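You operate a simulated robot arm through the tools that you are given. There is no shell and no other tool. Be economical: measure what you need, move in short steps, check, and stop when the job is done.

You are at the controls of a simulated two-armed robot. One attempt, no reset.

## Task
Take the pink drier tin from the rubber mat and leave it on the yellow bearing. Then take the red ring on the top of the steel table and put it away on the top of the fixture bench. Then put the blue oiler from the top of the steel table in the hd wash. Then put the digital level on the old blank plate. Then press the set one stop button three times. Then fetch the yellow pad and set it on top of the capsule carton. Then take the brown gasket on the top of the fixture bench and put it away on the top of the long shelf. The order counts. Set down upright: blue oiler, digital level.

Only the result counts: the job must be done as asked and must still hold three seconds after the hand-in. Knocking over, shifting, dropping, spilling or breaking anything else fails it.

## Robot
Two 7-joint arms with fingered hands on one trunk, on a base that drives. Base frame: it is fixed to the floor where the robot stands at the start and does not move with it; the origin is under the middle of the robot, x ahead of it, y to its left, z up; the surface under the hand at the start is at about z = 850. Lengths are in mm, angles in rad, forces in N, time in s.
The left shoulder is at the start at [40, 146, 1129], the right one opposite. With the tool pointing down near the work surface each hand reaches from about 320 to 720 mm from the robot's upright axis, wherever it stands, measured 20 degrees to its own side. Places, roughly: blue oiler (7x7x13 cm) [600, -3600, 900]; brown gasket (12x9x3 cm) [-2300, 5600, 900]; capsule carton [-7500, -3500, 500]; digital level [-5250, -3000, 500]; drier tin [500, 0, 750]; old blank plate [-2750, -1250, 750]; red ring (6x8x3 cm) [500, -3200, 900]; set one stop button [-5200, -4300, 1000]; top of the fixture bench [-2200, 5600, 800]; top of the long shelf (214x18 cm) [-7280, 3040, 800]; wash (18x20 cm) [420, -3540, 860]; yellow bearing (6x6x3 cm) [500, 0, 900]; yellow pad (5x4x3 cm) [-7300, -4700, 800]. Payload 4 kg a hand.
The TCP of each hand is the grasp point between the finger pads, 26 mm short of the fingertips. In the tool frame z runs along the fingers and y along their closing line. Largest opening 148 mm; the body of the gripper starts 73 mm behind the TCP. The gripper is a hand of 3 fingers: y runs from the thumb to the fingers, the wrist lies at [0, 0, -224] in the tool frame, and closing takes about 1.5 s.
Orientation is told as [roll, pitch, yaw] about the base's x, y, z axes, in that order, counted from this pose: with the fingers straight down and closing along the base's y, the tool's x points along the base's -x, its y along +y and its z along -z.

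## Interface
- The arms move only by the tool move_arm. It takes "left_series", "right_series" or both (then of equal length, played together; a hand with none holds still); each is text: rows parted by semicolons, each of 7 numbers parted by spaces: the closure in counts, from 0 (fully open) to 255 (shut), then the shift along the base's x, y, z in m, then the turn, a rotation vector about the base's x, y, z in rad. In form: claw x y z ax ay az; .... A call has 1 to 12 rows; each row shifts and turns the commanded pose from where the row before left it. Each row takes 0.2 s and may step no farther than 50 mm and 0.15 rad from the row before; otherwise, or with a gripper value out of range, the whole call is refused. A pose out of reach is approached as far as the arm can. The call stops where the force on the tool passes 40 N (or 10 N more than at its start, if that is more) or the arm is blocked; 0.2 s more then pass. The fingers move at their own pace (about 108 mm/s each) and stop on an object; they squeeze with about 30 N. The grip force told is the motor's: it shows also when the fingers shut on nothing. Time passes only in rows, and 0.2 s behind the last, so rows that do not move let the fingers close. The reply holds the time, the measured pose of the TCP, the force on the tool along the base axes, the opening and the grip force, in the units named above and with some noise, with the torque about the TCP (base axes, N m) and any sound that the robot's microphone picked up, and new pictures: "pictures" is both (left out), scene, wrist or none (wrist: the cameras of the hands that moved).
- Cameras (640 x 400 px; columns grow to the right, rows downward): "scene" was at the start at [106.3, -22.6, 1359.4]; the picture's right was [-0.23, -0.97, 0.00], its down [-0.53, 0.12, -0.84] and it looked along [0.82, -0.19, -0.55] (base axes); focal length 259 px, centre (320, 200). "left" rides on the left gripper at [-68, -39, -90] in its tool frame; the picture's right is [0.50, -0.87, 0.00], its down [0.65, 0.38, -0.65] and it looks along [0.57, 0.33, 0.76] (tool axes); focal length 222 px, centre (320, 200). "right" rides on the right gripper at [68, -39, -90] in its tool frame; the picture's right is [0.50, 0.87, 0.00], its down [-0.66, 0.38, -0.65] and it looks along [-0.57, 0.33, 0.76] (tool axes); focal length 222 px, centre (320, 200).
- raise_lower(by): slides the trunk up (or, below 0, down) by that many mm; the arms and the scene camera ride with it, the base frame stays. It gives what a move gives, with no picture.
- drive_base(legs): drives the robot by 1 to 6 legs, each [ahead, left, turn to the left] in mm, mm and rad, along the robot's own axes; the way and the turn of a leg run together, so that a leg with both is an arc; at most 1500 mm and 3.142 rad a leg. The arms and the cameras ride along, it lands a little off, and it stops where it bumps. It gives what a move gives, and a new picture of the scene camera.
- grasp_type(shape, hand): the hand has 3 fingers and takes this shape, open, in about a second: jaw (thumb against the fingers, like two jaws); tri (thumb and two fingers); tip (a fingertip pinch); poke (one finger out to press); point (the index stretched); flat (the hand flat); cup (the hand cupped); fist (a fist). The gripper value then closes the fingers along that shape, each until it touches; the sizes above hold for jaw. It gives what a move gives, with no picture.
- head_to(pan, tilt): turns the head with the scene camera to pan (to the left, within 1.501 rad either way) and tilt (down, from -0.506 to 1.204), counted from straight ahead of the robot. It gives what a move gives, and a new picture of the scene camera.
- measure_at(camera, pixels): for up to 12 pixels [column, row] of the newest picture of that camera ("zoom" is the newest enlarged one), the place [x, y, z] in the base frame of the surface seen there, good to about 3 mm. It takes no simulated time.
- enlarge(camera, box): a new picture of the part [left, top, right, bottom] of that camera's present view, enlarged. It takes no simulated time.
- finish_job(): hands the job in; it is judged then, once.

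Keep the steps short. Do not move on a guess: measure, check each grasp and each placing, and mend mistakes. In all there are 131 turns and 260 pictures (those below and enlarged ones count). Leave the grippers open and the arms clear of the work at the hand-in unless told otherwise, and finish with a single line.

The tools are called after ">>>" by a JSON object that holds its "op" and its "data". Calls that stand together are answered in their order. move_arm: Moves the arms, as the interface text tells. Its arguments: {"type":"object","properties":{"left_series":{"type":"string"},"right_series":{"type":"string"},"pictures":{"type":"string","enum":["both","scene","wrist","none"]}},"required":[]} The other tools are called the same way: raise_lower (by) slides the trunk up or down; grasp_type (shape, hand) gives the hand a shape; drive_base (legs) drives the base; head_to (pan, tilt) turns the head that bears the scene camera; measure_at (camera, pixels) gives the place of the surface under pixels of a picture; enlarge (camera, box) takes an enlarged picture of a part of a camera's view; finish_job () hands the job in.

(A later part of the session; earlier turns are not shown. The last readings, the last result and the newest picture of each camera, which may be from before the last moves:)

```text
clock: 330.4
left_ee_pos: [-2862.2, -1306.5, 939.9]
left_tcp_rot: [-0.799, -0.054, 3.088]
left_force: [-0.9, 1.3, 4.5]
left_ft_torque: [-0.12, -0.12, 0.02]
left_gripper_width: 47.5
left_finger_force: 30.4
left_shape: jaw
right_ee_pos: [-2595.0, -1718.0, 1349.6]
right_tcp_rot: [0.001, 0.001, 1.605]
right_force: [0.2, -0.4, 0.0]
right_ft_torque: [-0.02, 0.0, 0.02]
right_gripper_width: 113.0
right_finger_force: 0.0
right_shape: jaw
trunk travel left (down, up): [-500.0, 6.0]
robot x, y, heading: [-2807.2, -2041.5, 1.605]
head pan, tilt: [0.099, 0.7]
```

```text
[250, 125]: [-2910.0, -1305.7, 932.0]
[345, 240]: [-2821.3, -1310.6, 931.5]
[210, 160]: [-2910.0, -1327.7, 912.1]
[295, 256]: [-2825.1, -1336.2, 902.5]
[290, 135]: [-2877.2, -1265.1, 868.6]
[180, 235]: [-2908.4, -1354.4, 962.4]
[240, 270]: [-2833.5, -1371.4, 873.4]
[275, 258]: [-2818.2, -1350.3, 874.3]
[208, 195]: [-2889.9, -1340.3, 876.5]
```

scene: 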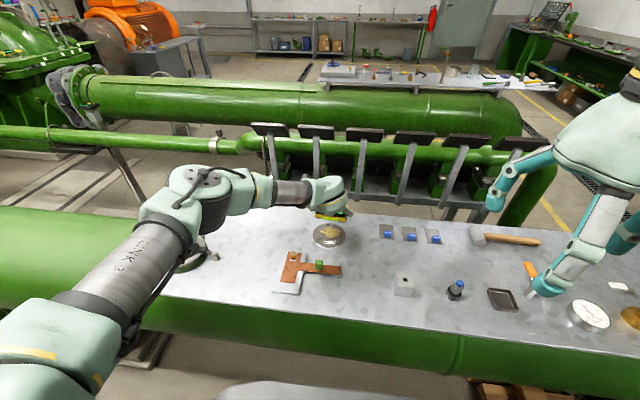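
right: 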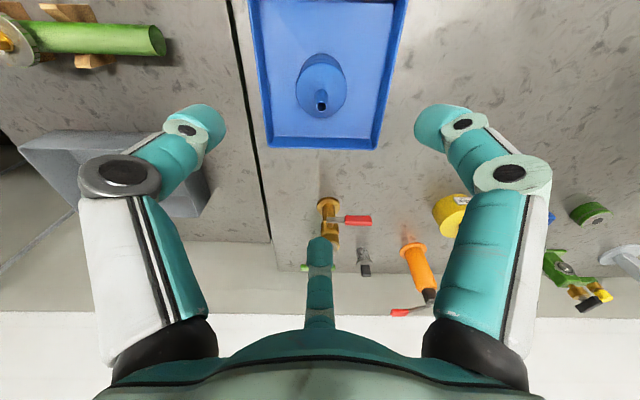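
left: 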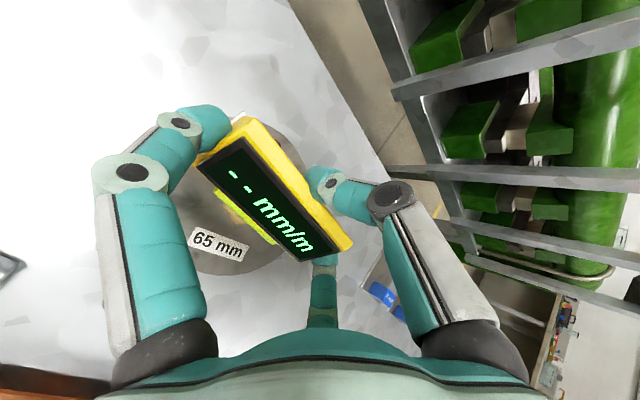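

Centred within 3 mm. Press 1 mm more, open fully, then retreat back along the hand axis.

>>> {"op": "move_arm", "data": {"left_series": "255 0 0 -0.001 0 0 0;255 0 0 0 0 0 0;160 0 0 0 0 0 0;80 0 0 0 0 0 0;0 0 0 0 0 0 0;0 0 0 0 0 0 0;0 0 0 0 0 0 0;0 0 -0.014 0.014 0 0 0;0 0 -0.03 0.03 0 0 0;0 0 -0.033 0.033 0 0 0;0 0 -0.033 0.033 0 0 0;0 0 0 0 0 0 0"}}

```text
clock: 332.9
left_ee_pos: [-2864.9, -1414.8, 1047.2]
left_tcp_rot: [-0.797, -0.055, 3.091]
left_force: [-0.6, 0.4, 0.5]
left_ft_torque: [-0.05, -0.01, 0.0]
left_gripper_width: 147.9
left_finger_force: 0.2
left_shape: jaw
right_ee_pos: [-2595.4, -1716.9, 1349.4]
right_tcp_rot: [0.0, 0.001, 1.605]
right_force: [0.8, -0.8, 0.3]
right_ft_torque: [0.01, 0.0, -0.02]
right_gripper_width: 112.8
right_finger_force: 0.0
right_shape: jaw
trunk travel left (down, up): [-500.0, 6.0]
robot x, y, heading: [-2806.4, -2045.3, 1.604]
head pan, tilt: [0.099, 0.7]
```

scene: 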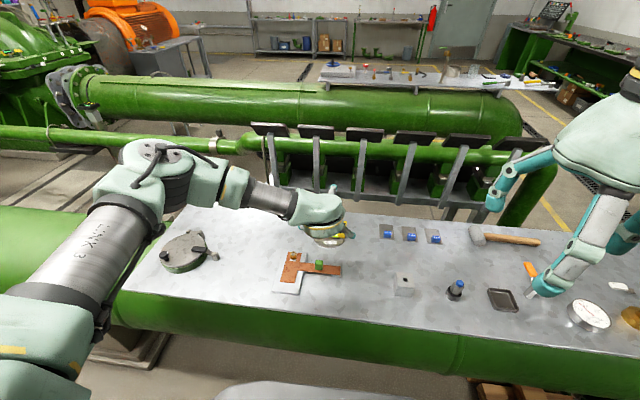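
left: 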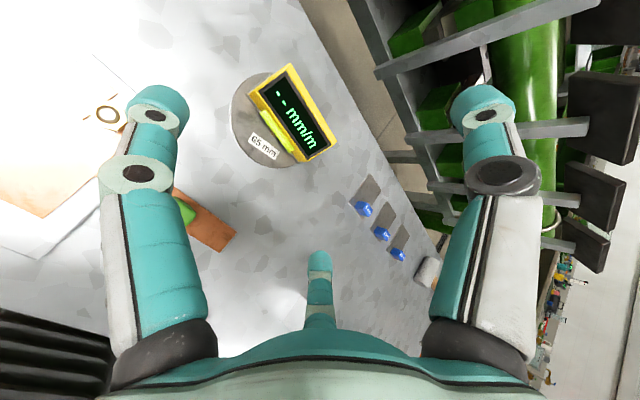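

The level stands upright on the disc. I'll check how well it sits.

>>> {"op": "enlarge", "data": {"camera": "left", "box": [200, 40, 360, 180]}}

>>> {"op": "measure_at", "data": {"camera": "left", "pixels": [[290, 66], [328, 145], [252, 92], [302, 160], [233, 110], [245, 85], [265, 155], [285, 163]]}}

```text
2.86 times, centred on (280, 110) of left
```

zoom: 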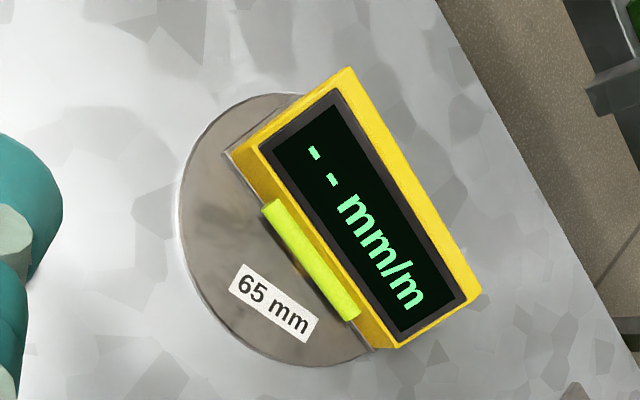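

```text
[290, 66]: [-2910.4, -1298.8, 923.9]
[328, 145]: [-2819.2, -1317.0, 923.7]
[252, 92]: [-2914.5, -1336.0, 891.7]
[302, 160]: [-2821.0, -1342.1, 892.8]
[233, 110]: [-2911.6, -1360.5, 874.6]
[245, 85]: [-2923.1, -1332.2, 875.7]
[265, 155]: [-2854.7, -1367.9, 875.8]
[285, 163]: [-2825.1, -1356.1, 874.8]
```

The level is well placed. Now untilt the left hand.

>>> {"op": "move_arm", "data": {"left_series": "60 0 -0.02 0.01 -0.133 0.007 0;60 0 -0.02 0.01 -0.133 0.007 0;60 0 -0.02 0 -0.133 0.007 0;60 0 -0.02 0 -0.133 0.007 0;60 0 -0.02 0 -0.133 0.007 0;60 0 -0.02 0 -0.133 0.007 0;60 0 0 0 0 0 -0.148;60 0 0 0 0 0 -0.148;60 0 0 0 0 0 -0.148;60 0 0 0 0 0 -0.148;60 0 0 0 0 0 -0.148;60 0 0 0 0 0 -0.148", "pictures": "none"}}

>>> {"op": "drive_base", "data": {"legs": [[-90, 0, 0], [0, 0, -1.6], [-1500, 0, 0], [-1450, 0, 0]]}}

```text
clock: 335.6
left_ee_pos: [-2860.9, -1536.5, 1068.0]
left_tcp_rot: [0.003, -0.036, 2.159]
left_force: [-0.4, -0.7, 0.7]
left_ft_torque: [0.03, 0.0, 0.01]
left_gripper_width: 113.6
left_finger_force: 0.0
left_shape: jaw
right_ee_pos: [-2595.7, -1717.7, 1348.7]
right_tcp_rot: [0.001, 0.0, 1.605]
right_force: [0.4, -0.3, 0.6]
right_ft_torque: [0.0, 0.02, 0.01]
right_gripper_width: 113.3
right_finger_force: 0.0
right_shape: jaw
trunk travel left (down, up): [-500.0, 6.0]
robot x, y, heading: [-2804.2, -2041.1, 1.606]
head pan, tilt: [0.099, 0.7]
```

```text
clock: 354.6
left_ee_pos: [-5294.2, -2110.2, 1068.2]
left_tcp_rot: [0.003, -0.038, 0.55]
left_force: [0.3, -0.5, -0.4]
left_ft_torque: [-0.03, 0.01, 0.02]
left_gripper_width: 113.6
left_finger_force: 0.1
left_shape: jaw
right_ee_pos: [-5484.5, -2367.4, 1349.0]
right_tcp_rot: [-0.001, 0.002, -0.005]
right_force: [-0.3, 0.0, 0.4]
right_ft_torque: [-0.04, 0.0, 0.0]
right_gripper_width: 113.2
right_finger_force: 0.0
right_shape: jaw
trunk travel left (down, up): [-500.0, 6.0]
robot x, y, heading: [-5801.7, -2145.9, -0.008]
head pan, tilt: [0.099, 0.7]
```

scene: 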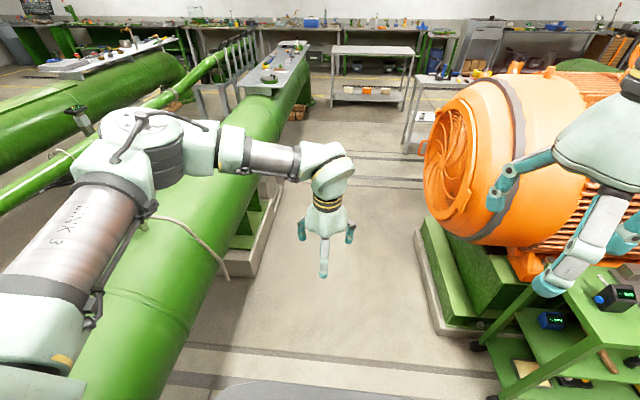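

Draw the left hand in and finish its yaw, then slide right down the aisle partway and look.

>>> {"op": "move_arm", "data": {"left_series": "60 -0.03 0.02 0.03 0 0 -0.14;60 -0.03 0.02 0.03 0 0 -0.14;60 -0.03 0.02 0.03 0 0.036 -0.14;60 -0.03 0.02 0.03 0 0 -0.13;60 -0.02 0.02 0.03 0 0 0", "pictures": "none"}}

>>> {"op": "drive_base", "data": {"legs": [[0, -1500, 0]]}}

>>> {"op": "head_to", "data": {"pan": -0.6, "tilt": 0.35}}

```text
clock: 355.8
left_ee_pos: [-5435.6, -2007.4, 1220.4]
left_tcp_rot: [0.008, -0.003, -0.001]
left_force: [-0.8, 0.0, 0.6]
left_ft_torque: [-0.04, -0.03, 0.0]
left_gripper_width: 113.4
left_finger_force: 0.0
left_shape: jaw
right_ee_pos: [-5488.3, -2367.4, 1348.2]
right_tcp_rot: [0.0, -0.001, -0.008]
right_force: [-0.3, 0.0, 0.8]
right_ft_torque: [0.01, -0.01, 0.05]
right_gripper_width: 113.2
right_finger_force: 0.0
right_shape: jaw
trunk travel left (down, up): [-500.0, 6.0]
robot x, y, heading: [-5803.3, -2139.8, -0.007]
head pan, tilt: [0.099, 0.7]
```

```text
clock: 363.3
left_ee_pos: [-5441.5, -3527.3, 1220.7]
left_tcp_rot: [0.007, -0.001, 0.005]
left_force: [-0.2, 0.0, 0.3]
left_ft_torque: [-0.01, 0.01, 0.01]
left_gripper_width: 113.4
left_finger_force: 0.0
left_shape: jaw
right_ee_pos: [-5493.5, -3887.2, 1348.8]
right_tcp_rot: [0.002, -0.002, -0.003]
right_force: [-0.3, 0.0, -0.1]
right_ft_torque: [0.03, 0.01, 0.01]
right_gripper_width: 113.1
right_finger_force: 0.1
right_shape: jaw
trunk travel left (down, up): [-500.0, 6.0]
robot x, y, heading: [-5807.5, -3665.5, 0.001]
head pan, tilt: [0.099, 0.7]
```

scene: 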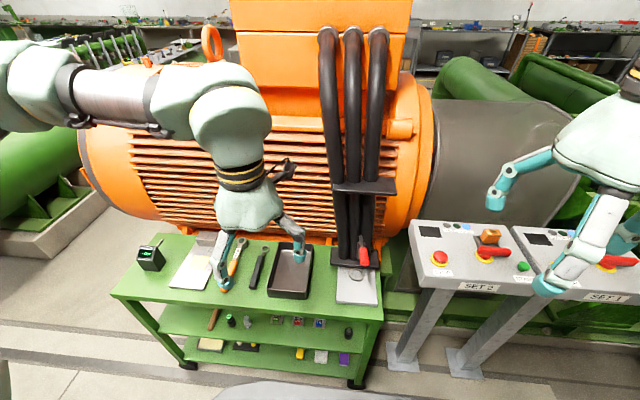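

```text
clock: 364.4
left_ee_pos: [-5441.0, -3528.2, 1219.4]
left_tcp_rot: [0.011, -0.001, 0.005]
left_force: [-0.4, 0.0, 0.6]
left_ft_torque: [-0.02, 0.0, -0.06]
left_gripper_width: 113.4
left_finger_force: 0.1
left_shape: jaw
right_ee_pos: [-5491.8, -3886.2, 1349.0]
right_tcp_rot: [0.001, 0.0, 0.0]
right_force: [0.1, -0.3, -0.1]
right_ft_torque: [0.0, -0.01, -0.02]
right_gripper_width: 113.1
right_finger_force: 0.0
right_shape: jaw
trunk travel left (down, up): [-500.0, 6.0]
robot x, y, heading: [-5810.1, -3659.7, -0.003]
head pan, tilt: [-0.6, 0.351]
```

scene: 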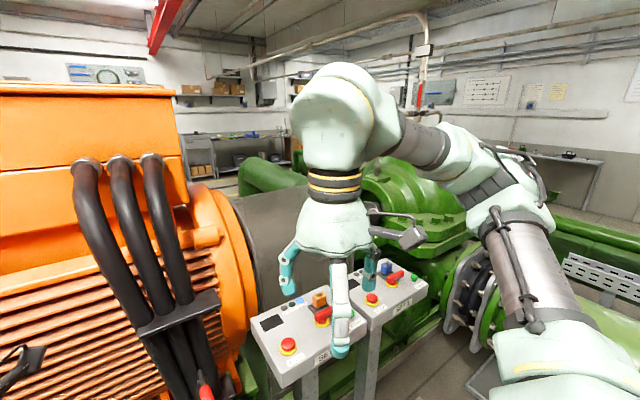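

Two consoles: "SET 2" nearer and "SET 1" further. I'll measure them before driving on.

>>> {"op": "measure_at", "data": {"camera": "scene", "pixels": [[288, 345], [371, 299], [392, 322], [300, 385], [426, 290], [480, 300], [470, 345], [365, 375], [540, 360]]}}

>>> {"op": "drive_base", "data": {"legs": [[0, -580, 0]]}}

>>> {"op": "head_to", "data": {"pan": 0, "tilt": 0.65}}

```text
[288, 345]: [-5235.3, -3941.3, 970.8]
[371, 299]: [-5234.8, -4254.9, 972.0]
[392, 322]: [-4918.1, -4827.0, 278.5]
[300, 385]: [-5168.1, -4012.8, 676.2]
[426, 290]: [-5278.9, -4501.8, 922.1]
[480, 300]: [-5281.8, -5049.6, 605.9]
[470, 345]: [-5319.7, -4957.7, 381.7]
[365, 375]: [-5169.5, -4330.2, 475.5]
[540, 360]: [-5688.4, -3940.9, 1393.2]
```

```text
clock: 367.7
left_ee_pos: [-5442.5, -4115.9, 1218.8]
left_tcp_rot: [0.008, 0.0, 0.011]
left_force: [-0.1, 0.3, -0.6]
left_ft_torque: [-0.02, -0.02, -0.02]
left_gripper_width: 113.6
left_finger_force: 0.1
left_shape: jaw
right_ee_pos: [-5492.4, -4473.6, 1350.2]
right_tcp_rot: [-0.002, -0.002, 0.002]
right_force: [0.9, -0.1, 0.4]
right_ft_torque: [-0.02, 0.0, 0.01]
right_gripper_width: 113.0
right_finger_force: 0.1
right_shape: jaw
trunk travel left (down, up): [-500.0, 6.0]
robot x, y, heading: [-5805.3, -4254.6, 0.005]
head pan, tilt: [-0.6, 0.351]
```

scene: 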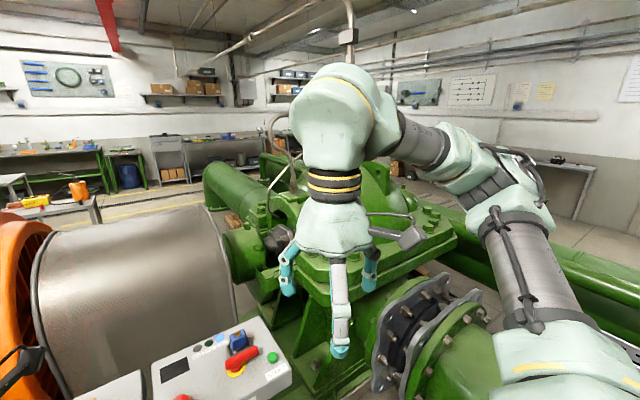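

```text
clock: 368.7
left_ee_pos: [-5443.2, -4117.8, 1220.2]
left_tcp_rot: [0.009, -0.001, 0.012]
left_force: [-0.3, 0.3, -1.0]
left_ft_torque: [-0.01, 0.01, -0.02]
left_gripper_width: 113.8
left_finger_force: 0.0
left_shape: jaw
right_ee_pos: [-5491.6, -4475.9, 1348.0]
right_tcp_rot: [-0.001, 0.0, 0.002]
right_force: [-0.6, -0.2, -0.6]
right_ft_torque: [0.03, 0.0, -0.04]
right_gripper_width: 113.1
right_finger_force: 0.1
right_shape: jaw
trunk travel left (down, up): [-500.0, 6.0]
robot x, y, heading: [-5810.3, -4253.4, 0.001]
head pan, tilt: [0.0, 0.649]
```

scene: 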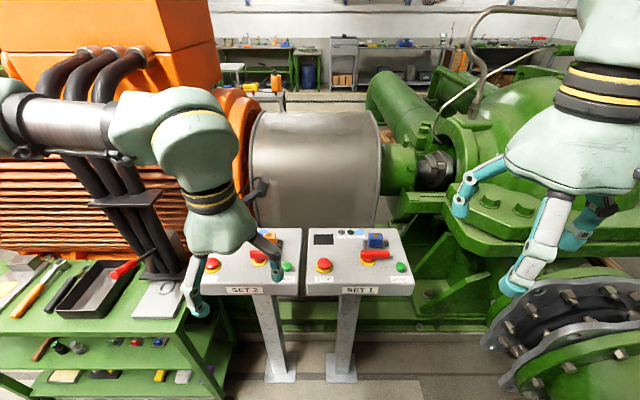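

I'll enlarge the SET 1 console to read the labels.

>>> {"op": "enlarge", "data": {"camera": "scene", "box": [300, 220, 420, 300]}}

>>> {"op": "measure_at", "data": {"camera": "zoom", "pixels": [[131, 225], [131, 245], [110, 240], [150, 240], [131, 270], [250, 300], [540, 250], [380, 190], [60, 100], [600, 300], [400, 100]]}}

```text
5.00 times, centred on (360, 260) of scene
```

zoom: 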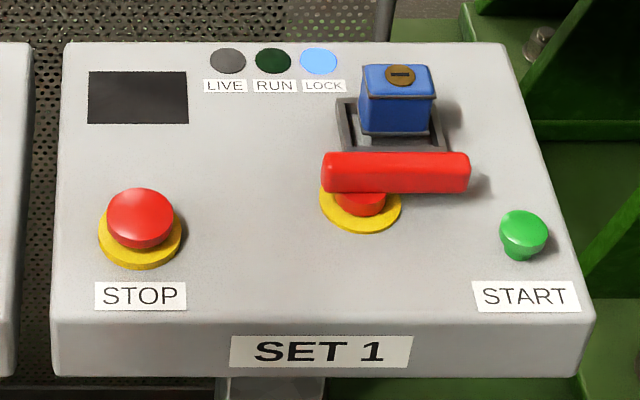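

```text
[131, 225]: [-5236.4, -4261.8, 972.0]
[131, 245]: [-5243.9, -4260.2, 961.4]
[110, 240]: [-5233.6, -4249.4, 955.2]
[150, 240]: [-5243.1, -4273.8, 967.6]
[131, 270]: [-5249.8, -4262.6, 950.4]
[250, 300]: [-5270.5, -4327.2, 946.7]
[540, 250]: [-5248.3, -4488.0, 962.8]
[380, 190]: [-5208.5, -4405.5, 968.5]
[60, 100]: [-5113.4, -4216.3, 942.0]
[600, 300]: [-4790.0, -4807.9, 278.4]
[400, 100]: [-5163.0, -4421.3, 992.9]
```

STOP button: centre ≈(-5234,-4264), top z≈972, facing up. I'll press with the left hand's closed fingertips. Set "tip" shape.

>>> {"op": "grasp_type", "data": {"shape": "tip", "hand": "left"}}

>>> {"op": "move_arm", "data": {"left_series": "255 0.035 -0.0243 0 0 0 0;255 0.035 -0.0243 0 0 0 0;255 0.035 -0.0243 0 0 0 0;255 0.035 -0.0243 0 0 0 0;255 0.035 -0.0243 0 0 0 0;255 0.035 -0.0243 0 0 0 0;255 0 0 -0.045 0 0 0;255 0 0 -0.045 0 0 0;255 0 0 -0.045 0 0 0;255 0 0 -0.03 0 0 0;255 0 0 0 0 0 0"}}

```text
clock: 369.6
left_ee_pos: [-5443.0, -4117.3, 1220.6]
left_tcp_rot: [0.009, -0.002, 0.01]
left_force: [0.6, -0.6, -0.2]
left_ft_torque: [0.0, -0.02, -0.02]
left_gripper_width: 147.9
left_finger_force: 0.1
left_shape: tip
right_ee_pos: [-5492.1, -4475.8, 1349.8]
right_tcp_rot: [0.0, -0.001, 0.001]
right_force: [-1.1, 0.3, 0.3]
right_ft_torque: [0.0, 0.02, -0.05]
right_gripper_width: 112.9
right_finger_force: 0.0
right_shape: jaw
trunk travel left (down, up): [-500.0, 6.0]
robot x, y, heading: [-5807.4, -4251.0, 0.005]
head pan, tilt: [0.0, 0.649]
```

```text
clock: 372.0
left_ee_pos: [-5231.8, -4266.1, 1053.0]
left_tcp_rot: [0.009, -0.004, 0.008]
left_force: [0.6, -0.3, -0.6]
left_ft_torque: [0.0, 0.0, 0.0]
left_gripper_width: 0.2
left_finger_force: 29.7
left_shape: tip
right_ee_pos: [-5492.8, -4475.3, 1349.1]
right_tcp_rot: [0.001, 0.002, 0.001]
right_force: [-0.4, 0.0, 0.3]
right_ft_torque: [0.01, -0.01, -0.02]
right_gripper_width: 113.0
right_finger_force: 0.1
right_shape: jaw
trunk travel left (down, up): [-500.0, 6.0]
robot x, y, heading: [-5810.0, -4255.0, 0.002]
head pan, tilt: [0.0, 0.649]
```

scene: 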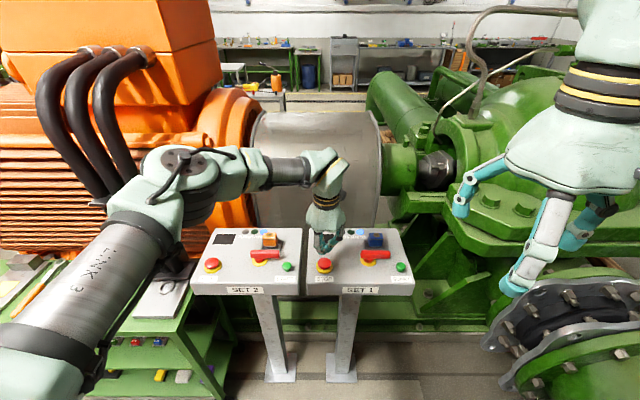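
left: 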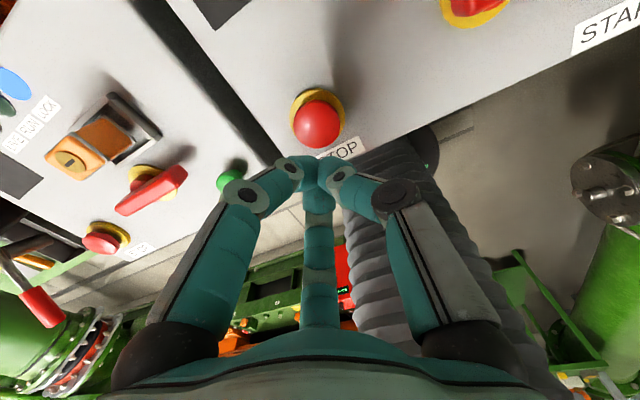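

I'll measure the button and the fingertip cluster in the wrist view.

>>> {"op": "measure_at", "data": {"camera": "left", "pixels": [[317, 122], [296, 122], [338, 122], [317, 102], [317, 144], [320, 165], [320, 180], [300, 165], [340, 165]]}}

```text
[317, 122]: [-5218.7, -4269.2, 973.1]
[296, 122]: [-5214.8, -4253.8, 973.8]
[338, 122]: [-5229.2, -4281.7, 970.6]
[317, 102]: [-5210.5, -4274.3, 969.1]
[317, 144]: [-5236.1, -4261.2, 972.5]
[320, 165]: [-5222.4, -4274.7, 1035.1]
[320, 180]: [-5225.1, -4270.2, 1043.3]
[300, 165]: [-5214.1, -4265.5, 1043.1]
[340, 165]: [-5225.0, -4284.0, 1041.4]
```

The button centre is (-5222,-4268) with top z 973. Shift +10 mm in x, descend to just above it, then press slowly.

>>> {"op": "move_arm", "data": {"left_series": "255 0.01 -0.002 -0.02 0 0 0;255 0 0 -0.025 0 0 0;255 0 0 -0.004 0 0 0;255 0 0 -0.003 0 0 0;255 0 0 -0.003 0 0 0;255 0 0 0 0 0 0", "pictures": "wrist"}}

```text
clock: 373.4
left_ee_pos: [-5222.4, -4266.4, 998.4]
left_tcp_rot: [0.01, -0.004, 0.009]
left_force: [-0.2, -1.1, 2.4]
left_ft_torque: [0.01, 0.02, 0.02]
left_gripper_width: 0.0
left_finger_force: 30.1
left_shape: tip
right_ee_pos: [-5491.3, -4476.4, 1349.8]
right_tcp_rot: [0.001, 0.001, 0.001]
right_force: [-0.6, 0.3, 0.7]
right_ft_torque: [0.03, 0.02, 0.01]
right_gripper_width: 113.0
right_finger_force: 0.1
right_shape: jaw
trunk travel left (down, up): [-500.0, 6.0]
robot x, y, heading: [-5805.0, -4254.0, 0.004]
head pan, tilt: [0.0, 0.649]
```

left: 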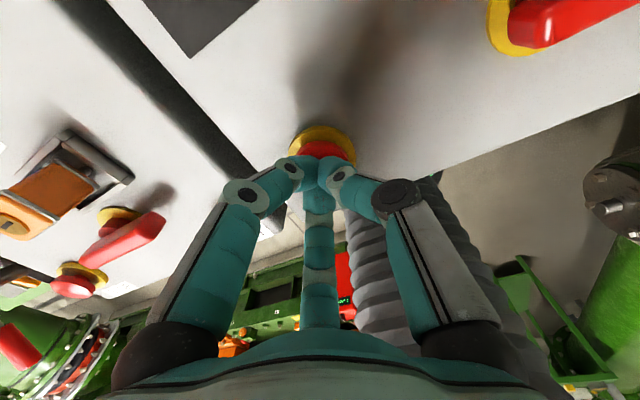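

Touching (2.4 N). Press further in small steps and listen for a click.

>>> {"op": "move_arm", "data": {"left_series": "255 0 0 -0.0015 0 0 0;255 0 0 -0.0015 0 0 0;255 0 0 -0.0015 0 0 0;255 0 0 0 0 0 0", "pictures": "none"}}

```text
clock: 374.4
left_ee_pos: [-5222.9, -4264.7, 995.7]
left_tcp_rot: [0.01, -0.003, 0.01]
left_force: [-0.6, -0.2, 3.5]
left_ft_torque: [0.0, 0.03, 0.01]
left_gripper_width: 0.1
left_finger_force: 30.0
left_shape: tip
right_ee_pos: [-5491.8, -4477.6, 1349.7]
right_tcp_rot: [0.0, 0.0, 0.002]
right_force: [0.2, -1.0, 0.8]
right_ft_torque: [-0.01, -0.01, 0.02]
right_gripper_width: 113.0
right_finger_force: 0.0
right_shape: jaw
trunk travel left (down, up): [-500.0, 6.0]
robot x, y, heading: [-5809.0, -4254.4, 0.004]
head pan, tilt: [0.0, 0.649]
heard: click
```

A click was heard: one press. Rise 12 mm to let it out and listen.

>>> {"op": "move_arm", "data": {"left_series": "255 0 0 0.006 0 0 0;255 0 0 0.006 0 0 0;255 0 0 0 0 0 0;255 0 0 0 0 0 0", "pictures": "wrist"}}

```text
clock: 375.4
left_ee_pos: [-5223.0, -4265.0, 1007.3]
left_tcp_rot: [0.011, -0.001, 0.009]
left_force: [-0.8, -0.2, -0.3]
left_ft_torque: [-0.01, -0.04, 0.01]
left_gripper_width: 0.1
left_finger_force: 29.9
left_shape: tip
right_ee_pos: [-5490.6, -4476.5, 1348.7]
right_tcp_rot: [0.001, 0.0, 0.002]
right_force: [0.3, -0.2, 0.1]
right_ft_torque: [0.01, 0.03, 0.01]
right_gripper_width: 112.8
right_finger_force: 0.1
right_shape: jaw
trunk travel left (down, up): [-500.0, 6.0]
robot x, y, heading: [-5810.6, -4253.2, 0.004]
head pan, tilt: [0.0, 0.649]
```

left: 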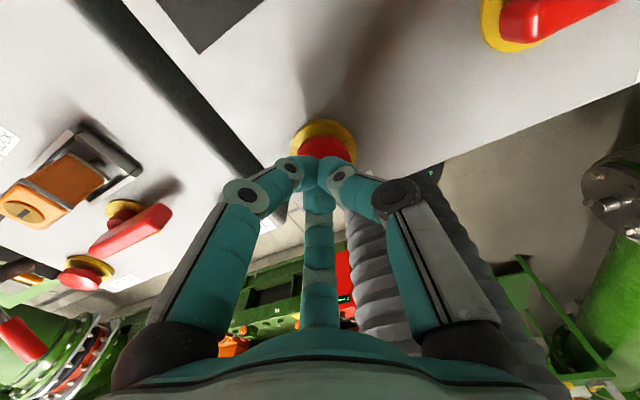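

Released with no second sound. Second press: down 12 mm in steps, hold, and up again.

>>> {"op": "move_arm", "data": {"left_series": "255 0 0 -0.006 0 0 0;255 0 0 -0.003 0 0 0;255 0 0 -0.0015 0 0 0;255 0 0 -0.0015 0 0 0;255 0 0 0 0 0 0", "pictures": "none"}}

>>> {"op": "move_arm", "data": {"left_series": "255 0 0 0.006 0 0 0;255 0 0 0.006 0 0 0;255 0 0 0 0 0 0;255 0 0 0 0 0 0", "pictures": "none"}}

```text
clock: 376.6
left_ee_pos: [-5223.0, -4264.6, 997.0]
left_tcp_rot: [0.009, -0.003, 0.012]
left_force: [0.9, 1.1, 3.9]
left_ft_torque: [0.0, -0.04, -0.03]
left_gripper_width: 0.1
left_finger_force: 29.7
left_shape: tip
right_ee_pos: [-5492.9, -4476.6, 1350.3]
right_tcp_rot: [0.001, -0.001, 0.002]
right_force: [0.0, 0.3, 0.6]
right_ft_torque: [0.02, 0.0, -0.02]
right_gripper_width: 112.8
right_finger_force: 0.1
right_shape: jaw
trunk travel left (down, up): [-500.0, 6.0]
robot x, y, heading: [-5811.4, -4252.5, -0.004]
head pan, tilt: [0.0, 0.649]
heard: click
```

```text
clock: 377.6
left_ee_pos: [-5221.3, -4265.8, 1007.2]
left_tcp_rot: [0.011, -0.002, 0.01]
left_force: [0.4, -1.0, 0.6]
left_ft_torque: [0.03, 0.01, 0.01]
left_gripper_width: 0.0
left_finger_force: 29.9
left_shape: tip
right_ee_pos: [-5491.4, -4475.6, 1348.8]
right_tcp_rot: [0.001, 0.001, 0.003]
right_force: [1.4, 0.9, -0.2]
right_ft_torque: [0.02, 0.02, -0.01]
right_gripper_width: 113.3
right_finger_force: 0.0
right_shape: jaw
trunk travel left (down, up): [-500.0, 6.0]
robot x, y, heading: [-5813.0, -4251.9, 0.005]
head pan, tilt: [0.0, 0.649]
```

Second click heard. Third press, then rise well clear.

>>> {"op": "move_arm", "data": {"left_series": "255 0 0 -0.006 0 0 0;255 0 0 -0.003 0 0 0;255 0 0 -0.0015 0 0 0;255 0 0 -0.0015 0 0 0;255 0 0 0 0 0 0", "pictures": "none"}}

>>> {"op": "move_arm", "data": {"left_series": "255 0 0 0.03 0 0 0;255 0 0 0.045 0 0 0;255 -0.02 0.01 0.045 0 0 0;200 -0.04 0.02 0.02 0 0 0;150 -0.04 0.02 0.02 0 0 0;80 -0.04 0.02 0.02 0 0 0;80 -0.04 0.02 0 0 0 0;80 -0.02 0.02 0 0 0 0", "pictures": "scene"}}

```text
clock: 378.8
left_ee_pos: [-5222.2, -4265.3, 995.9]
left_tcp_rot: [0.009, -0.003, 0.009]
left_force: [-0.5, -0.2, 4.0]
left_ft_torque: [0.0, 0.02, 0.01]
left_gripper_width: 0.0
left_finger_force: 29.8
left_shape: tip
right_ee_pos: [-5491.3, -4476.4, 1349.4]
right_tcp_rot: [0.0, 0.0, 0.003]
right_force: [0.2, 0.4, 0.3]
right_ft_torque: [-0.03, 0.03, 0.01]
right_gripper_width: 112.9
right_finger_force: 0.0
right_shape: jaw
trunk travel left (down, up): [-500.0, 6.0]
robot x, y, heading: [-5807.9, -4253.6, 0.003]
head pan, tilt: [0.0, 0.649]
heard: click
```

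```text
refused: row 3 steps farther than a row can; nothing moved
```

Three clicks. The retreat was refused (step too long), so repeat it with shorter steps.

>>> {"op": "move_arm", "data": {"left_series": "255 0 0 0.03 0 0 0;255 0 0 0.045 0 0 0;255 -0.02 0.01 0.04 0 0 0;200 -0.04 0.02 0.02 0 0 0;150 -0.04 0.02 0.02 0 0 0;80 -0.04 0.02 0.02 0 0 0;80 -0.04 0.02 0 0 0 0;80 -0.02 0.02 0 0 0 0", "pictures": "none"}}

>>> {"op": "head_to", "data": {"pan": -1.45, "tilt": 0.3}}

```text
clock: 380.6
left_ee_pos: [-5421.0, -4154.6, 1170.9]
left_tcp_rot: [0.01, -0.005, 0.011]
left_force: [0.2, -0.4, 0.3]
left_ft_torque: [-0.02, 0.01, 0.01]
left_gripper_width: 101.0
left_finger_force: 0.1
left_shape: tip
right_ee_pos: [-5492.1, -4473.1, 1350.2]
right_tcp_rot: [0.0, 0.0, 0.002]
right_force: [-1.3, 0.4, -0.8]
right_ft_torque: [0.02, 0.01, 0.0]
right_gripper_width: 113.1
right_finger_force: 0.0
right_shape: jaw
trunk travel left (down, up): [-500.0, 6.0]
robot x, y, heading: [-5808.3, -4256.7, 0.001]
head pan, tilt: [0.0, 0.649]
```

```text
clock: 382.2
left_ee_pos: [-5420.6, -4156.8, 1169.3]
left_tcp_rot: [0.012, -0.003, 0.01]
left_force: [0.6, -0.1, 0.0]
left_ft_torque: [-0.01, 0.01, -0.01]
left_gripper_width: 101.1
left_finger_force: 0.1
left_shape: tip
right_ee_pos: [-5492.1, -4476.7, 1349.2]
right_tcp_rot: [0.001, -0.001, 0.002]
right_force: [0.1, -0.5, 0.3]
right_ft_torque: [0.0, -0.01, 0.0]
right_gripper_width: 113.2
right_finger_force: 0.0
right_shape: jaw
trunk travel left (down, up): [-500.0, 6.0]
robot x, y, heading: [-5807.6, -4254.7, 0.006]
head pan, tilt: [-1.45, 0.3]
```

scene: 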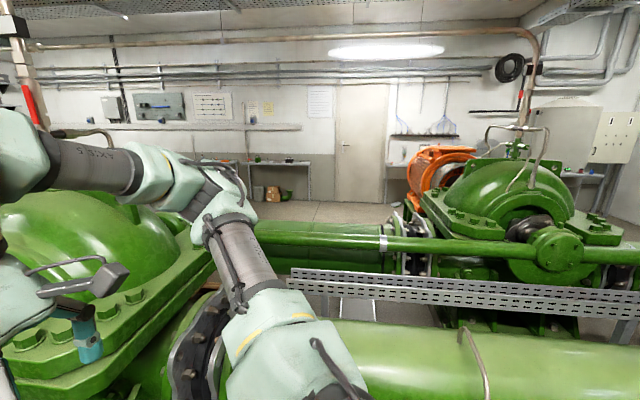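

I need a way west to the pad (-7300,-4700). Turn the robot to face -y and look right (west).

>>> {"op": "drive_base", "data": {"legs": [[0, 0, -1.57]]}}

>>> {"op": "head_to", "data": {"pan": -1.2, "tilt": 0.35}}

```text
clock: 386.5
left_ee_pos: [-5726.8, -4646.4, 1170.1]
left_tcp_rot: [0.008, -0.001, -1.602]
left_force: [-0.2, -0.1, 0.0]
left_ft_torque: [-0.04, -0.05, -0.01]
left_gripper_width: 101.1
left_finger_force: 0.0
left_shape: tip
right_ee_pos: [-6043.7, -4562.0, 1348.9]
right_tcp_rot: [-0.001, 0.0, -1.611]
right_force: [0.6, -0.1, -0.1]
right_ft_torque: [-0.04, -0.01, 0.0]
right_gripper_width: 113.0
right_finger_force: 0.0
right_shape: jaw
trunk travel left (down, up): [-500.0, 6.0]
robot x, y, heading: [-5811.8, -4254.0, -1.604]
head pan, tilt: [-1.45, 0.3]
```

scene: 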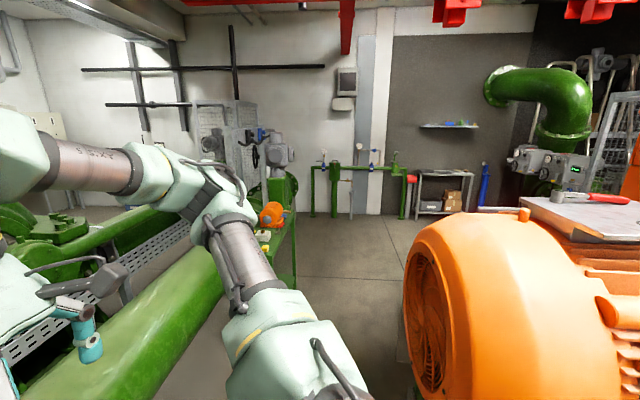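

```text
clock: 387.3
left_ee_pos: [-5726.4, -4646.7, 1170.2]
left_tcp_rot: [0.011, -0.001, -1.601]
left_force: [-0.1, 0.2, -0.2]
left_ft_torque: [-0.01, -0.01, 0.02]
left_gripper_width: 101.1
left_finger_force: 0.2
left_shape: tip
right_ee_pos: [-6043.0, -4562.3, 1349.1]
right_tcp_rot: [-0.001, 0.001, -1.609]
right_force: [-0.3, -0.9, 0.5]
right_ft_torque: [-0.01, 0.0, -0.01]
right_gripper_width: 112.8
right_finger_force: 0.1
right_shape: jaw
trunk travel left (down, up): [-500.0, 6.0]
robot x, y, heading: [-5806.8, -4254.2, -1.61]
head pan, tilt: [-1.201, 0.351]
```

scene: 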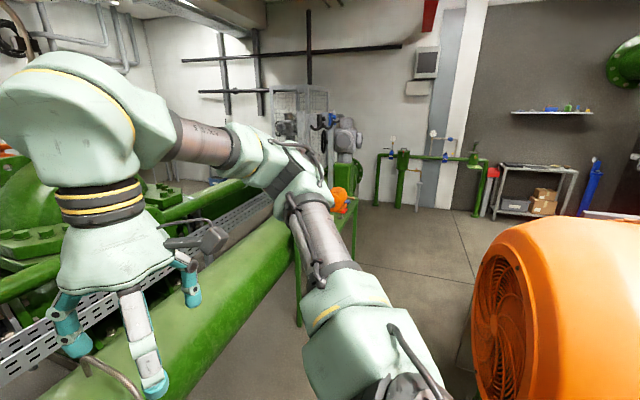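

There's a passage west between the pipe and motor two. I'll measure the bench at (335,200), the floor gap and the rack ahead.

>>> {"op": "measure_at", "data": {"camera": "scene", "pixels": [[340, 198], [350, 210], [300, 320], [355, 255], [420, 260], [480, 290], [530, 167], [500, 212], [440, 300], [545, 205], [235, 320], [370, 200]]}}

>>> {"op": "enlarge", "data": {"camera": "scene", "box": [260, 100, 600, 300]}}

```text
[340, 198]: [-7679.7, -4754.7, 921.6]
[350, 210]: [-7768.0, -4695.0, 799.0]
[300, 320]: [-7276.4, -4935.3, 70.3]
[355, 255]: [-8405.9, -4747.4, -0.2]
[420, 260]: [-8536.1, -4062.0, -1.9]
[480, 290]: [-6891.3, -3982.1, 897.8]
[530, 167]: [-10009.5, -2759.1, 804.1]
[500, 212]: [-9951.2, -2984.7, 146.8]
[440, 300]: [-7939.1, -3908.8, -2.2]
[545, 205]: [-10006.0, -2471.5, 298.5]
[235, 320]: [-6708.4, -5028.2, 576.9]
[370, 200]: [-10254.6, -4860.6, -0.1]
```

```text
1.88 times, centred on (430, 200) of scene
```

zoom: 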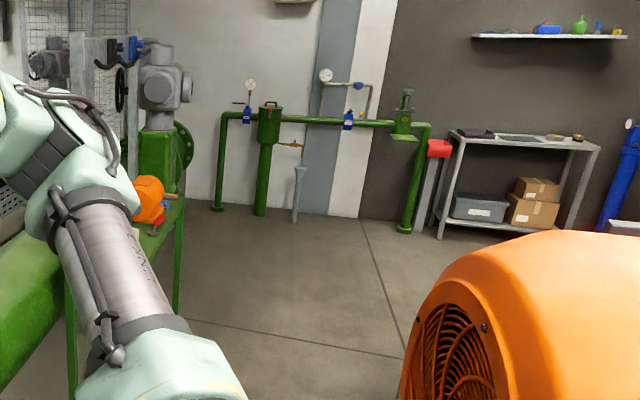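

Turn right to face -x, shift toward the pipe side (y≈-4500), and go ahead 900 mm, then look.

>>> {"op": "drive_base", "data": {"legs": [[0, 0, -1.53], [0, 230, 0], [800, 0, 0]]}}

>>> {"op": "head_to", "data": {"pan": 0.15, "tilt": 0.5}}

```text
clock: 396.8
left_ee_pos: [-7027.3, -4590.4, 1172.1]
left_tcp_rot: [0.012, -0.004, -3.117]
left_force: [0.6, -0.2, 0.2]
left_ft_torque: [0.02, 0.03, -0.03]
left_gripper_width: 101.2
left_finger_force: 0.1
left_shape: tip
right_ee_pos: [-6961.9, -4269.8, 1349.4]
right_tcp_rot: [0.0, -0.001, -3.125]
right_force: [0.0, 0.5, -0.4]
right_ft_torque: [0.01, 0.01, 0.0]
right_gripper_width: 112.8
right_finger_force: 0.0
right_shape: jaw
trunk travel left (down, up): [-500.0, 6.0]
robot x, y, heading: [-6644.5, -4485.1, -3.125]
head pan, tilt: [-1.201, 0.351]
```

scene: 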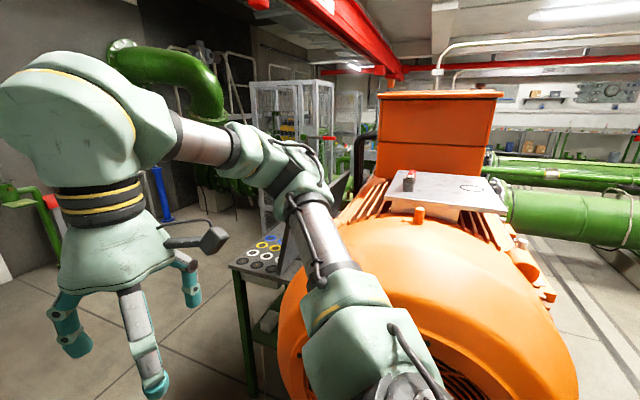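

```text
clock: 398.3
left_ee_pos: [-7030.0, -4591.9, 1171.2]
left_tcp_rot: [0.01, 0.0, -3.119]
left_force: [0.0, 0.3, 0.7]
left_ft_torque: [0.02, -0.02, 0.01]
left_gripper_width: 101.3
left_finger_force: 0.0
left_shape: tip
right_ee_pos: [-6963.9, -4269.7, 1350.1]
right_tcp_rot: [-0.002, 0.001, -3.127]
right_force: [-0.3, 0.2, 0.1]
right_ft_torque: [-0.04, 0.01, 0.02]
right_gripper_width: 113.1
right_finger_force: 0.1
right_shape: jaw
trunk travel left (down, up): [-500.0, 6.0]
robot x, y, heading: [-6643.8, -4486.1, -3.128]
head pan, tilt: [0.15, 0.499]
```

scene: 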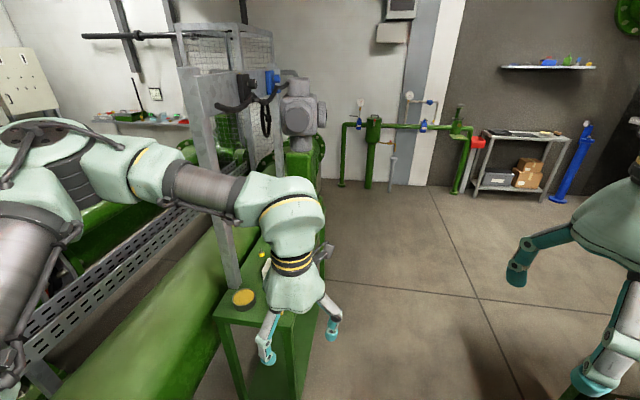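

The green bench is under the left hand. I'll measure its corners and the tall post.

>>> {"op": "measure_at", "data": {"camera": "scene", "pixels": [[243, 299], [222, 318], [310, 318], [330, 245], [322, 262], [262, 255], [232, 270], [300, 360], [290, 318]]}}

>>> {"op": "enlarge", "data": {"camera": "scene", "box": [200, 200, 360, 340]}}

```text
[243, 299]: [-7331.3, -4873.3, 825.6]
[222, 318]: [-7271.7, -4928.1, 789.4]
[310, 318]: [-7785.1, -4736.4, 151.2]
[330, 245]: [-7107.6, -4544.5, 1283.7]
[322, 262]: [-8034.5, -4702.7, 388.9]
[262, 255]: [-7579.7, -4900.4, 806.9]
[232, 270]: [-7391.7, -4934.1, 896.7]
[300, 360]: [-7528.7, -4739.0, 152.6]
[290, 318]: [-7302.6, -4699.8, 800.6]
```

```text
2.86 times, centred on (280, 270) of scene
```

zoom: 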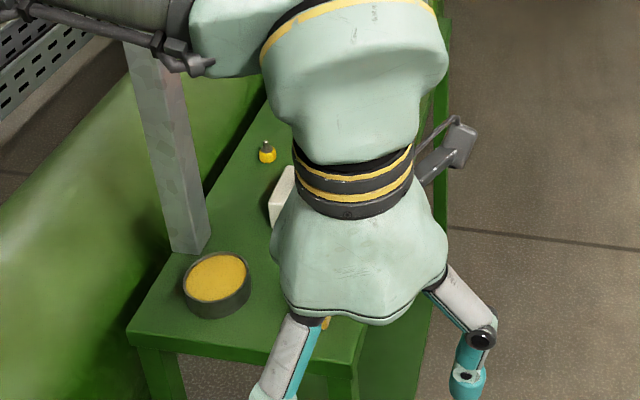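

The bench top is z≈800, spanning y -4930..-4670, with a tall post at (-7391,-4934) to avoid. Go diagonally ahead-right, then turn left to face the bench.

>>> {"op": "drive_base", "data": {"legs": [[500, -230, 0], [250, 0, 0], [0, 0, 1.57]]}}

>>> {"op": "head_to", "data": {"pan": 0, "tilt": 0.7}}

```text
clock: 406.6
left_ee_pos: [-7314.5, -4665.4, 1170.1]
left_tcp_rot: [0.01, -0.002, -1.598]
left_force: [0.3, 0.2, 0.7]
left_ft_torque: [0.01, 0.01, 0.03]
left_gripper_width: 101.1
left_finger_force: 0.0
left_shape: tip
right_ee_pos: [-7631.3, -4582.6, 1348.9]
right_tcp_rot: [0.0, 0.0, -1.605]
right_force: [0.3, -0.8, 0.7]
right_ft_torque: [0.0, 0.0, 0.01]
right_gripper_width: 113.1
right_finger_force: 0.1
right_shape: jaw
trunk travel left (down, up): [-500.0, 6.0]
robot x, y, heading: [-7398.0, -4277.6, -1.607]
head pan, tilt: [0.15, 0.499]
```

scene: 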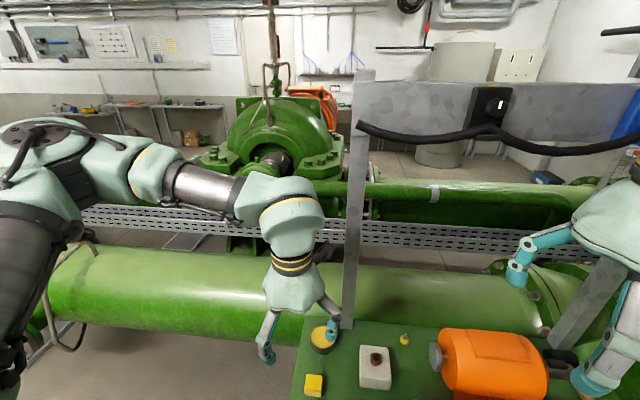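

```text
clock: 407.3
left_ee_pos: [-7314.7, -4665.3, 1170.9]
left_tcp_rot: [0.01, -0.001, -1.598]
left_force: [-0.4, -0.5, -0.3]
left_ft_torque: [-0.02, -0.01, -0.01]
left_gripper_width: 101.0
left_finger_force: 0.2
left_shape: tip
right_ee_pos: [-7631.8, -4583.0, 1349.2]
right_tcp_rot: [0.0, -0.001, -1.605]
right_force: [-0.3, -0.3, -0.2]
right_ft_torque: [0.0, 0.02, 0.01]
right_gripper_width: 112.8
right_finger_force: 0.0
right_shape: jaw
trunk travel left (down, up): [-500.0, 6.0]
robot x, y, heading: [-7394.7, -4275.4, -1.609]
head pan, tilt: [0.0, 0.7]
```

scene: 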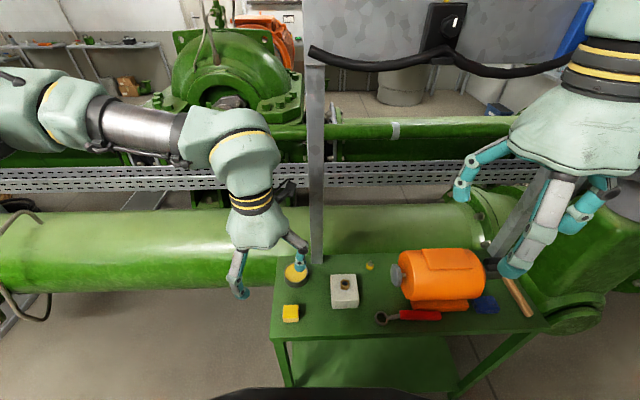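

The yellow pad is at (291,313). I'll measure and enlarge it.

>>> {"op": "enlarge", "data": {"camera": "scene", "box": [260, 270, 370, 340]}}

>>> {"op": "measure_at", "data": {"camera": "scene", "pixels": [[291, 308], [284, 309], [298, 309], [291, 318], [291, 304], [343, 290], [295, 273], [310, 320]]}}

```text
5.71 times, centred on (315, 305) of scene
```

zoom: 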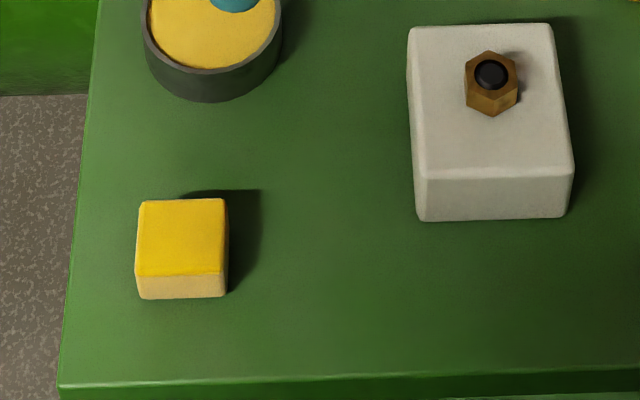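

```text
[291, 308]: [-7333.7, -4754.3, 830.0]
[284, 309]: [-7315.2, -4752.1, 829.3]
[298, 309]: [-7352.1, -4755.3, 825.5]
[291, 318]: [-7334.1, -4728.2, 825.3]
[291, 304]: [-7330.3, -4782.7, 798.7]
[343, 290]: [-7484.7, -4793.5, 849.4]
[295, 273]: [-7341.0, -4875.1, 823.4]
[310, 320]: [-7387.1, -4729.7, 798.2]
```

The pad centre is ≈(-7333,-4751), top z≈829, about 40×50 mm. Move the left hand above it and partway down.

>>> {"op": "move_arm", "data": {"left_series": "80 -0.009 -0.043 0 -0.01 0 0;80 -0.009 -0.043 0 0 0 0;80 0 0 -0.045 0 0 0;80 0 0 -0.045 0 0 0;80 0 0 -0.045 0 0 0;80 0 0 -0.045 0 0 0;80 0 0 -0.045 0 0 0;80 0 0 0 0 0 0"}}

```text
clock: 409.1
left_ee_pos: [-7335.9, -4751.9, 948.2]
left_tcp_rot: [0.01, -0.013, -1.6]
left_force: [-0.5, -0.9, -0.2]
left_ft_torque: [-0.02, 0.0, 0.0]
left_gripper_width: 101.0
left_finger_force: 0.1
left_shape: tip
right_ee_pos: [-7631.8, -4582.2, 1349.7]
right_tcp_rot: [0.0, 0.0, -1.604]
right_force: [0.4, -0.2, 0.1]
right_ft_torque: [-0.03, 0.03, -0.03]
right_gripper_width: 112.8
right_finger_force: 0.0
right_shape: jaw
trunk travel left (down, up): [-500.0, 6.0]
robot x, y, heading: [-7394.9, -4275.6, -1.604]
head pan, tilt: [0.0, 0.7]
```

scene: 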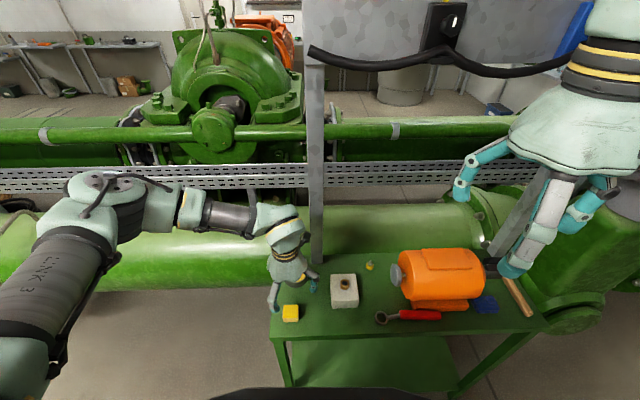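
left: 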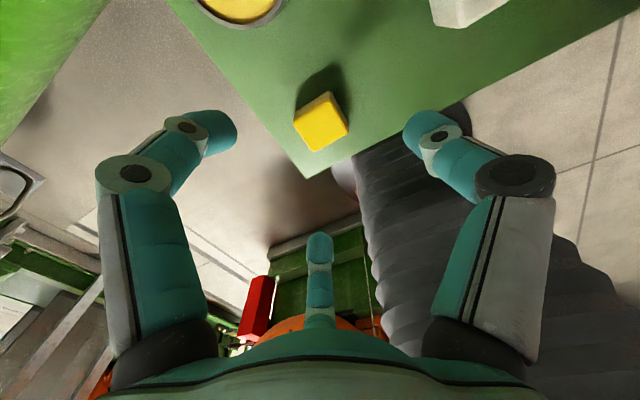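

>>> {"op": "measure_at", "data": {"camera": "left", "pixels": [[320, 122], [296, 120], [332, 96], [346, 130], [312, 150], [318, 148], [330, 170]]}}

```text
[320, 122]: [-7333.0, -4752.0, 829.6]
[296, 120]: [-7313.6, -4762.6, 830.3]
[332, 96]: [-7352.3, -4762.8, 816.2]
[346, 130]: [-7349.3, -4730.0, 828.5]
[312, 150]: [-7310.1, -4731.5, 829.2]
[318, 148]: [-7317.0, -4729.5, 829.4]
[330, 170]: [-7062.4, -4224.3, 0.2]
```

The pad centre is (-7331,-4748). Correct by (+5,+4) mm, descend to TCP z≈829 and close.

>>> {"op": "move_arm", "data": {"left_series": "80 0.005 0.004 -0.04 0 0 0;80 0 0 -0.04 0 0 0;80 0 0 -0.025 0 0 0;80 0 0 -0.014 0 0 0;80 0 0 0 0 0 0;180 0 0 0 0 0 0;255 0 0 0 0 0 0;255 0 0 0 0 0 0;255 0 0 0 0 0 0;255 0 0 0 0 0 0;255 0 0 0 0 0 0", "pictures": "wrist"}}

```text
clock: 411.5
left_ee_pos: [-7327.6, -4746.2, 829.5]
left_tcp_rot: [0.009, -0.01, -1.599]
left_force: [-0.5, 0.6, -0.4]
left_ft_torque: [-0.01, 0.03, -0.01]
left_gripper_width: 39.1
left_finger_force: 29.8
left_shape: tip
right_ee_pos: [-7631.0, -4583.0, 1348.8]
right_tcp_rot: [0.001, -0.001, -1.606]
right_force: [-0.1, 0.1, 0.0]
right_ft_torque: [0.05, 0.02, -0.01]
right_gripper_width: 113.3
right_finger_force: 0.1
right_shape: jaw
trunk travel left (down, up): [-500.0, 6.0]
robot x, y, heading: [-7396.5, -4273.3, -1.609]
head pan, tilt: [0.0, 0.7]
```

left: 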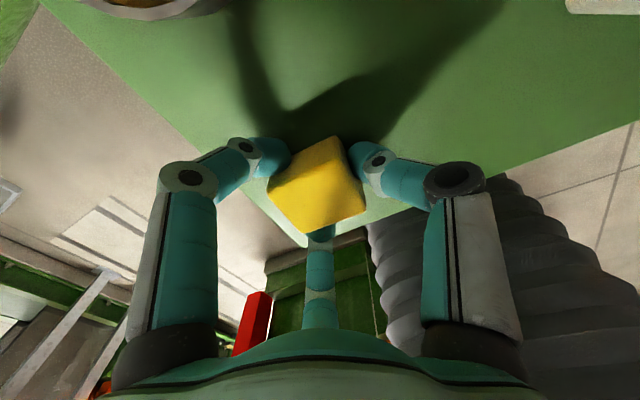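

The pad is held by all three fingers (39 mm). Lift it well up.

>>> {"op": "move_arm", "data": {"left_series": "255 0 0 0.02 0 0 0;255 0 0 0.04 0 0 0;255 0 0 0.045 0 0 0;255 0 0 0.045 0 0 0;255 0 0 0.045 0 0 0;255 0 0.03 0.035 0 0 0;255 0 0.04 0.02 0 0 0;255 0 0 0 0 0 0", "pictures": "wrist"}}

>>> {"op": "head_to", "data": {"pan": -1.45, "tilt": 0.4}}

```text
clock: 413.3
left_ee_pos: [-7328.5, -4679.3, 1079.5]
left_tcp_rot: [0.011, -0.013, -1.598]
left_force: [-0.4, 0.1, -0.9]
left_ft_torque: [0.02, 0.0, 0.02]
left_gripper_width: 39.0
left_finger_force: 29.8
left_shape: tip
right_ee_pos: [-7631.7, -4584.3, 1349.9]
right_tcp_rot: [0.0, 0.0, -1.605]
right_force: [0.0, 1.0, -0.7]
right_ft_torque: [0.01, 0.01, 0.03]
right_gripper_width: 113.0
right_finger_force: 0.1
right_shape: jaw
trunk travel left (down, up): [-500.0, 6.0]
robot x, y, heading: [-7400.7, -4272.9, -1.606]
head pan, tilt: [0.0, 0.7]
```

left: 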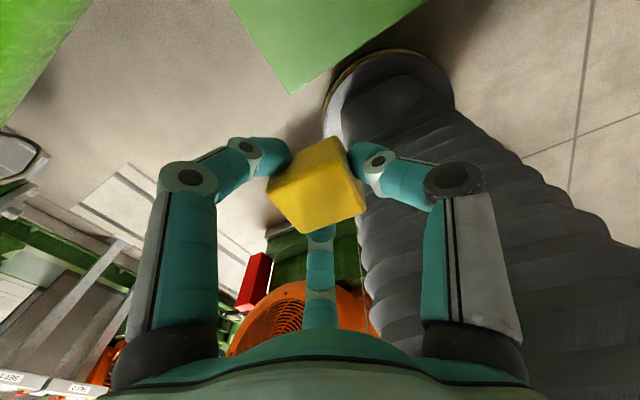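

```text
clock: 414.9
left_ee_pos: [-7328.0, -4679.4, 1078.1]
left_tcp_rot: [0.011, -0.012, -1.599]
left_force: [-0.4, 0.6, -0.7]
left_ft_torque: [-0.01, -0.02, -0.01]
left_gripper_width: 39.0
left_finger_force: 29.9
left_shape: tip
right_ee_pos: [-7631.1, -4581.8, 1349.8]
right_tcp_rot: [0.001, -0.002, -1.606]
right_force: [0.0, -0.3, -0.6]
right_ft_torque: [-0.02, 0.01, -0.02]
right_gripper_width: 113.0
right_finger_force: 0.2
right_shape: jaw
trunk travel left (down, up): [-500.0, 6.0]
robot x, y, heading: [-7397.7, -4271.0, -1.606]
head pan, tilt: [-1.45, 0.4]
```

scene: 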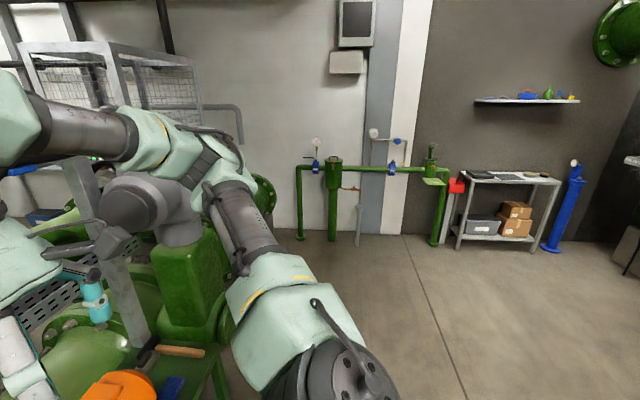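

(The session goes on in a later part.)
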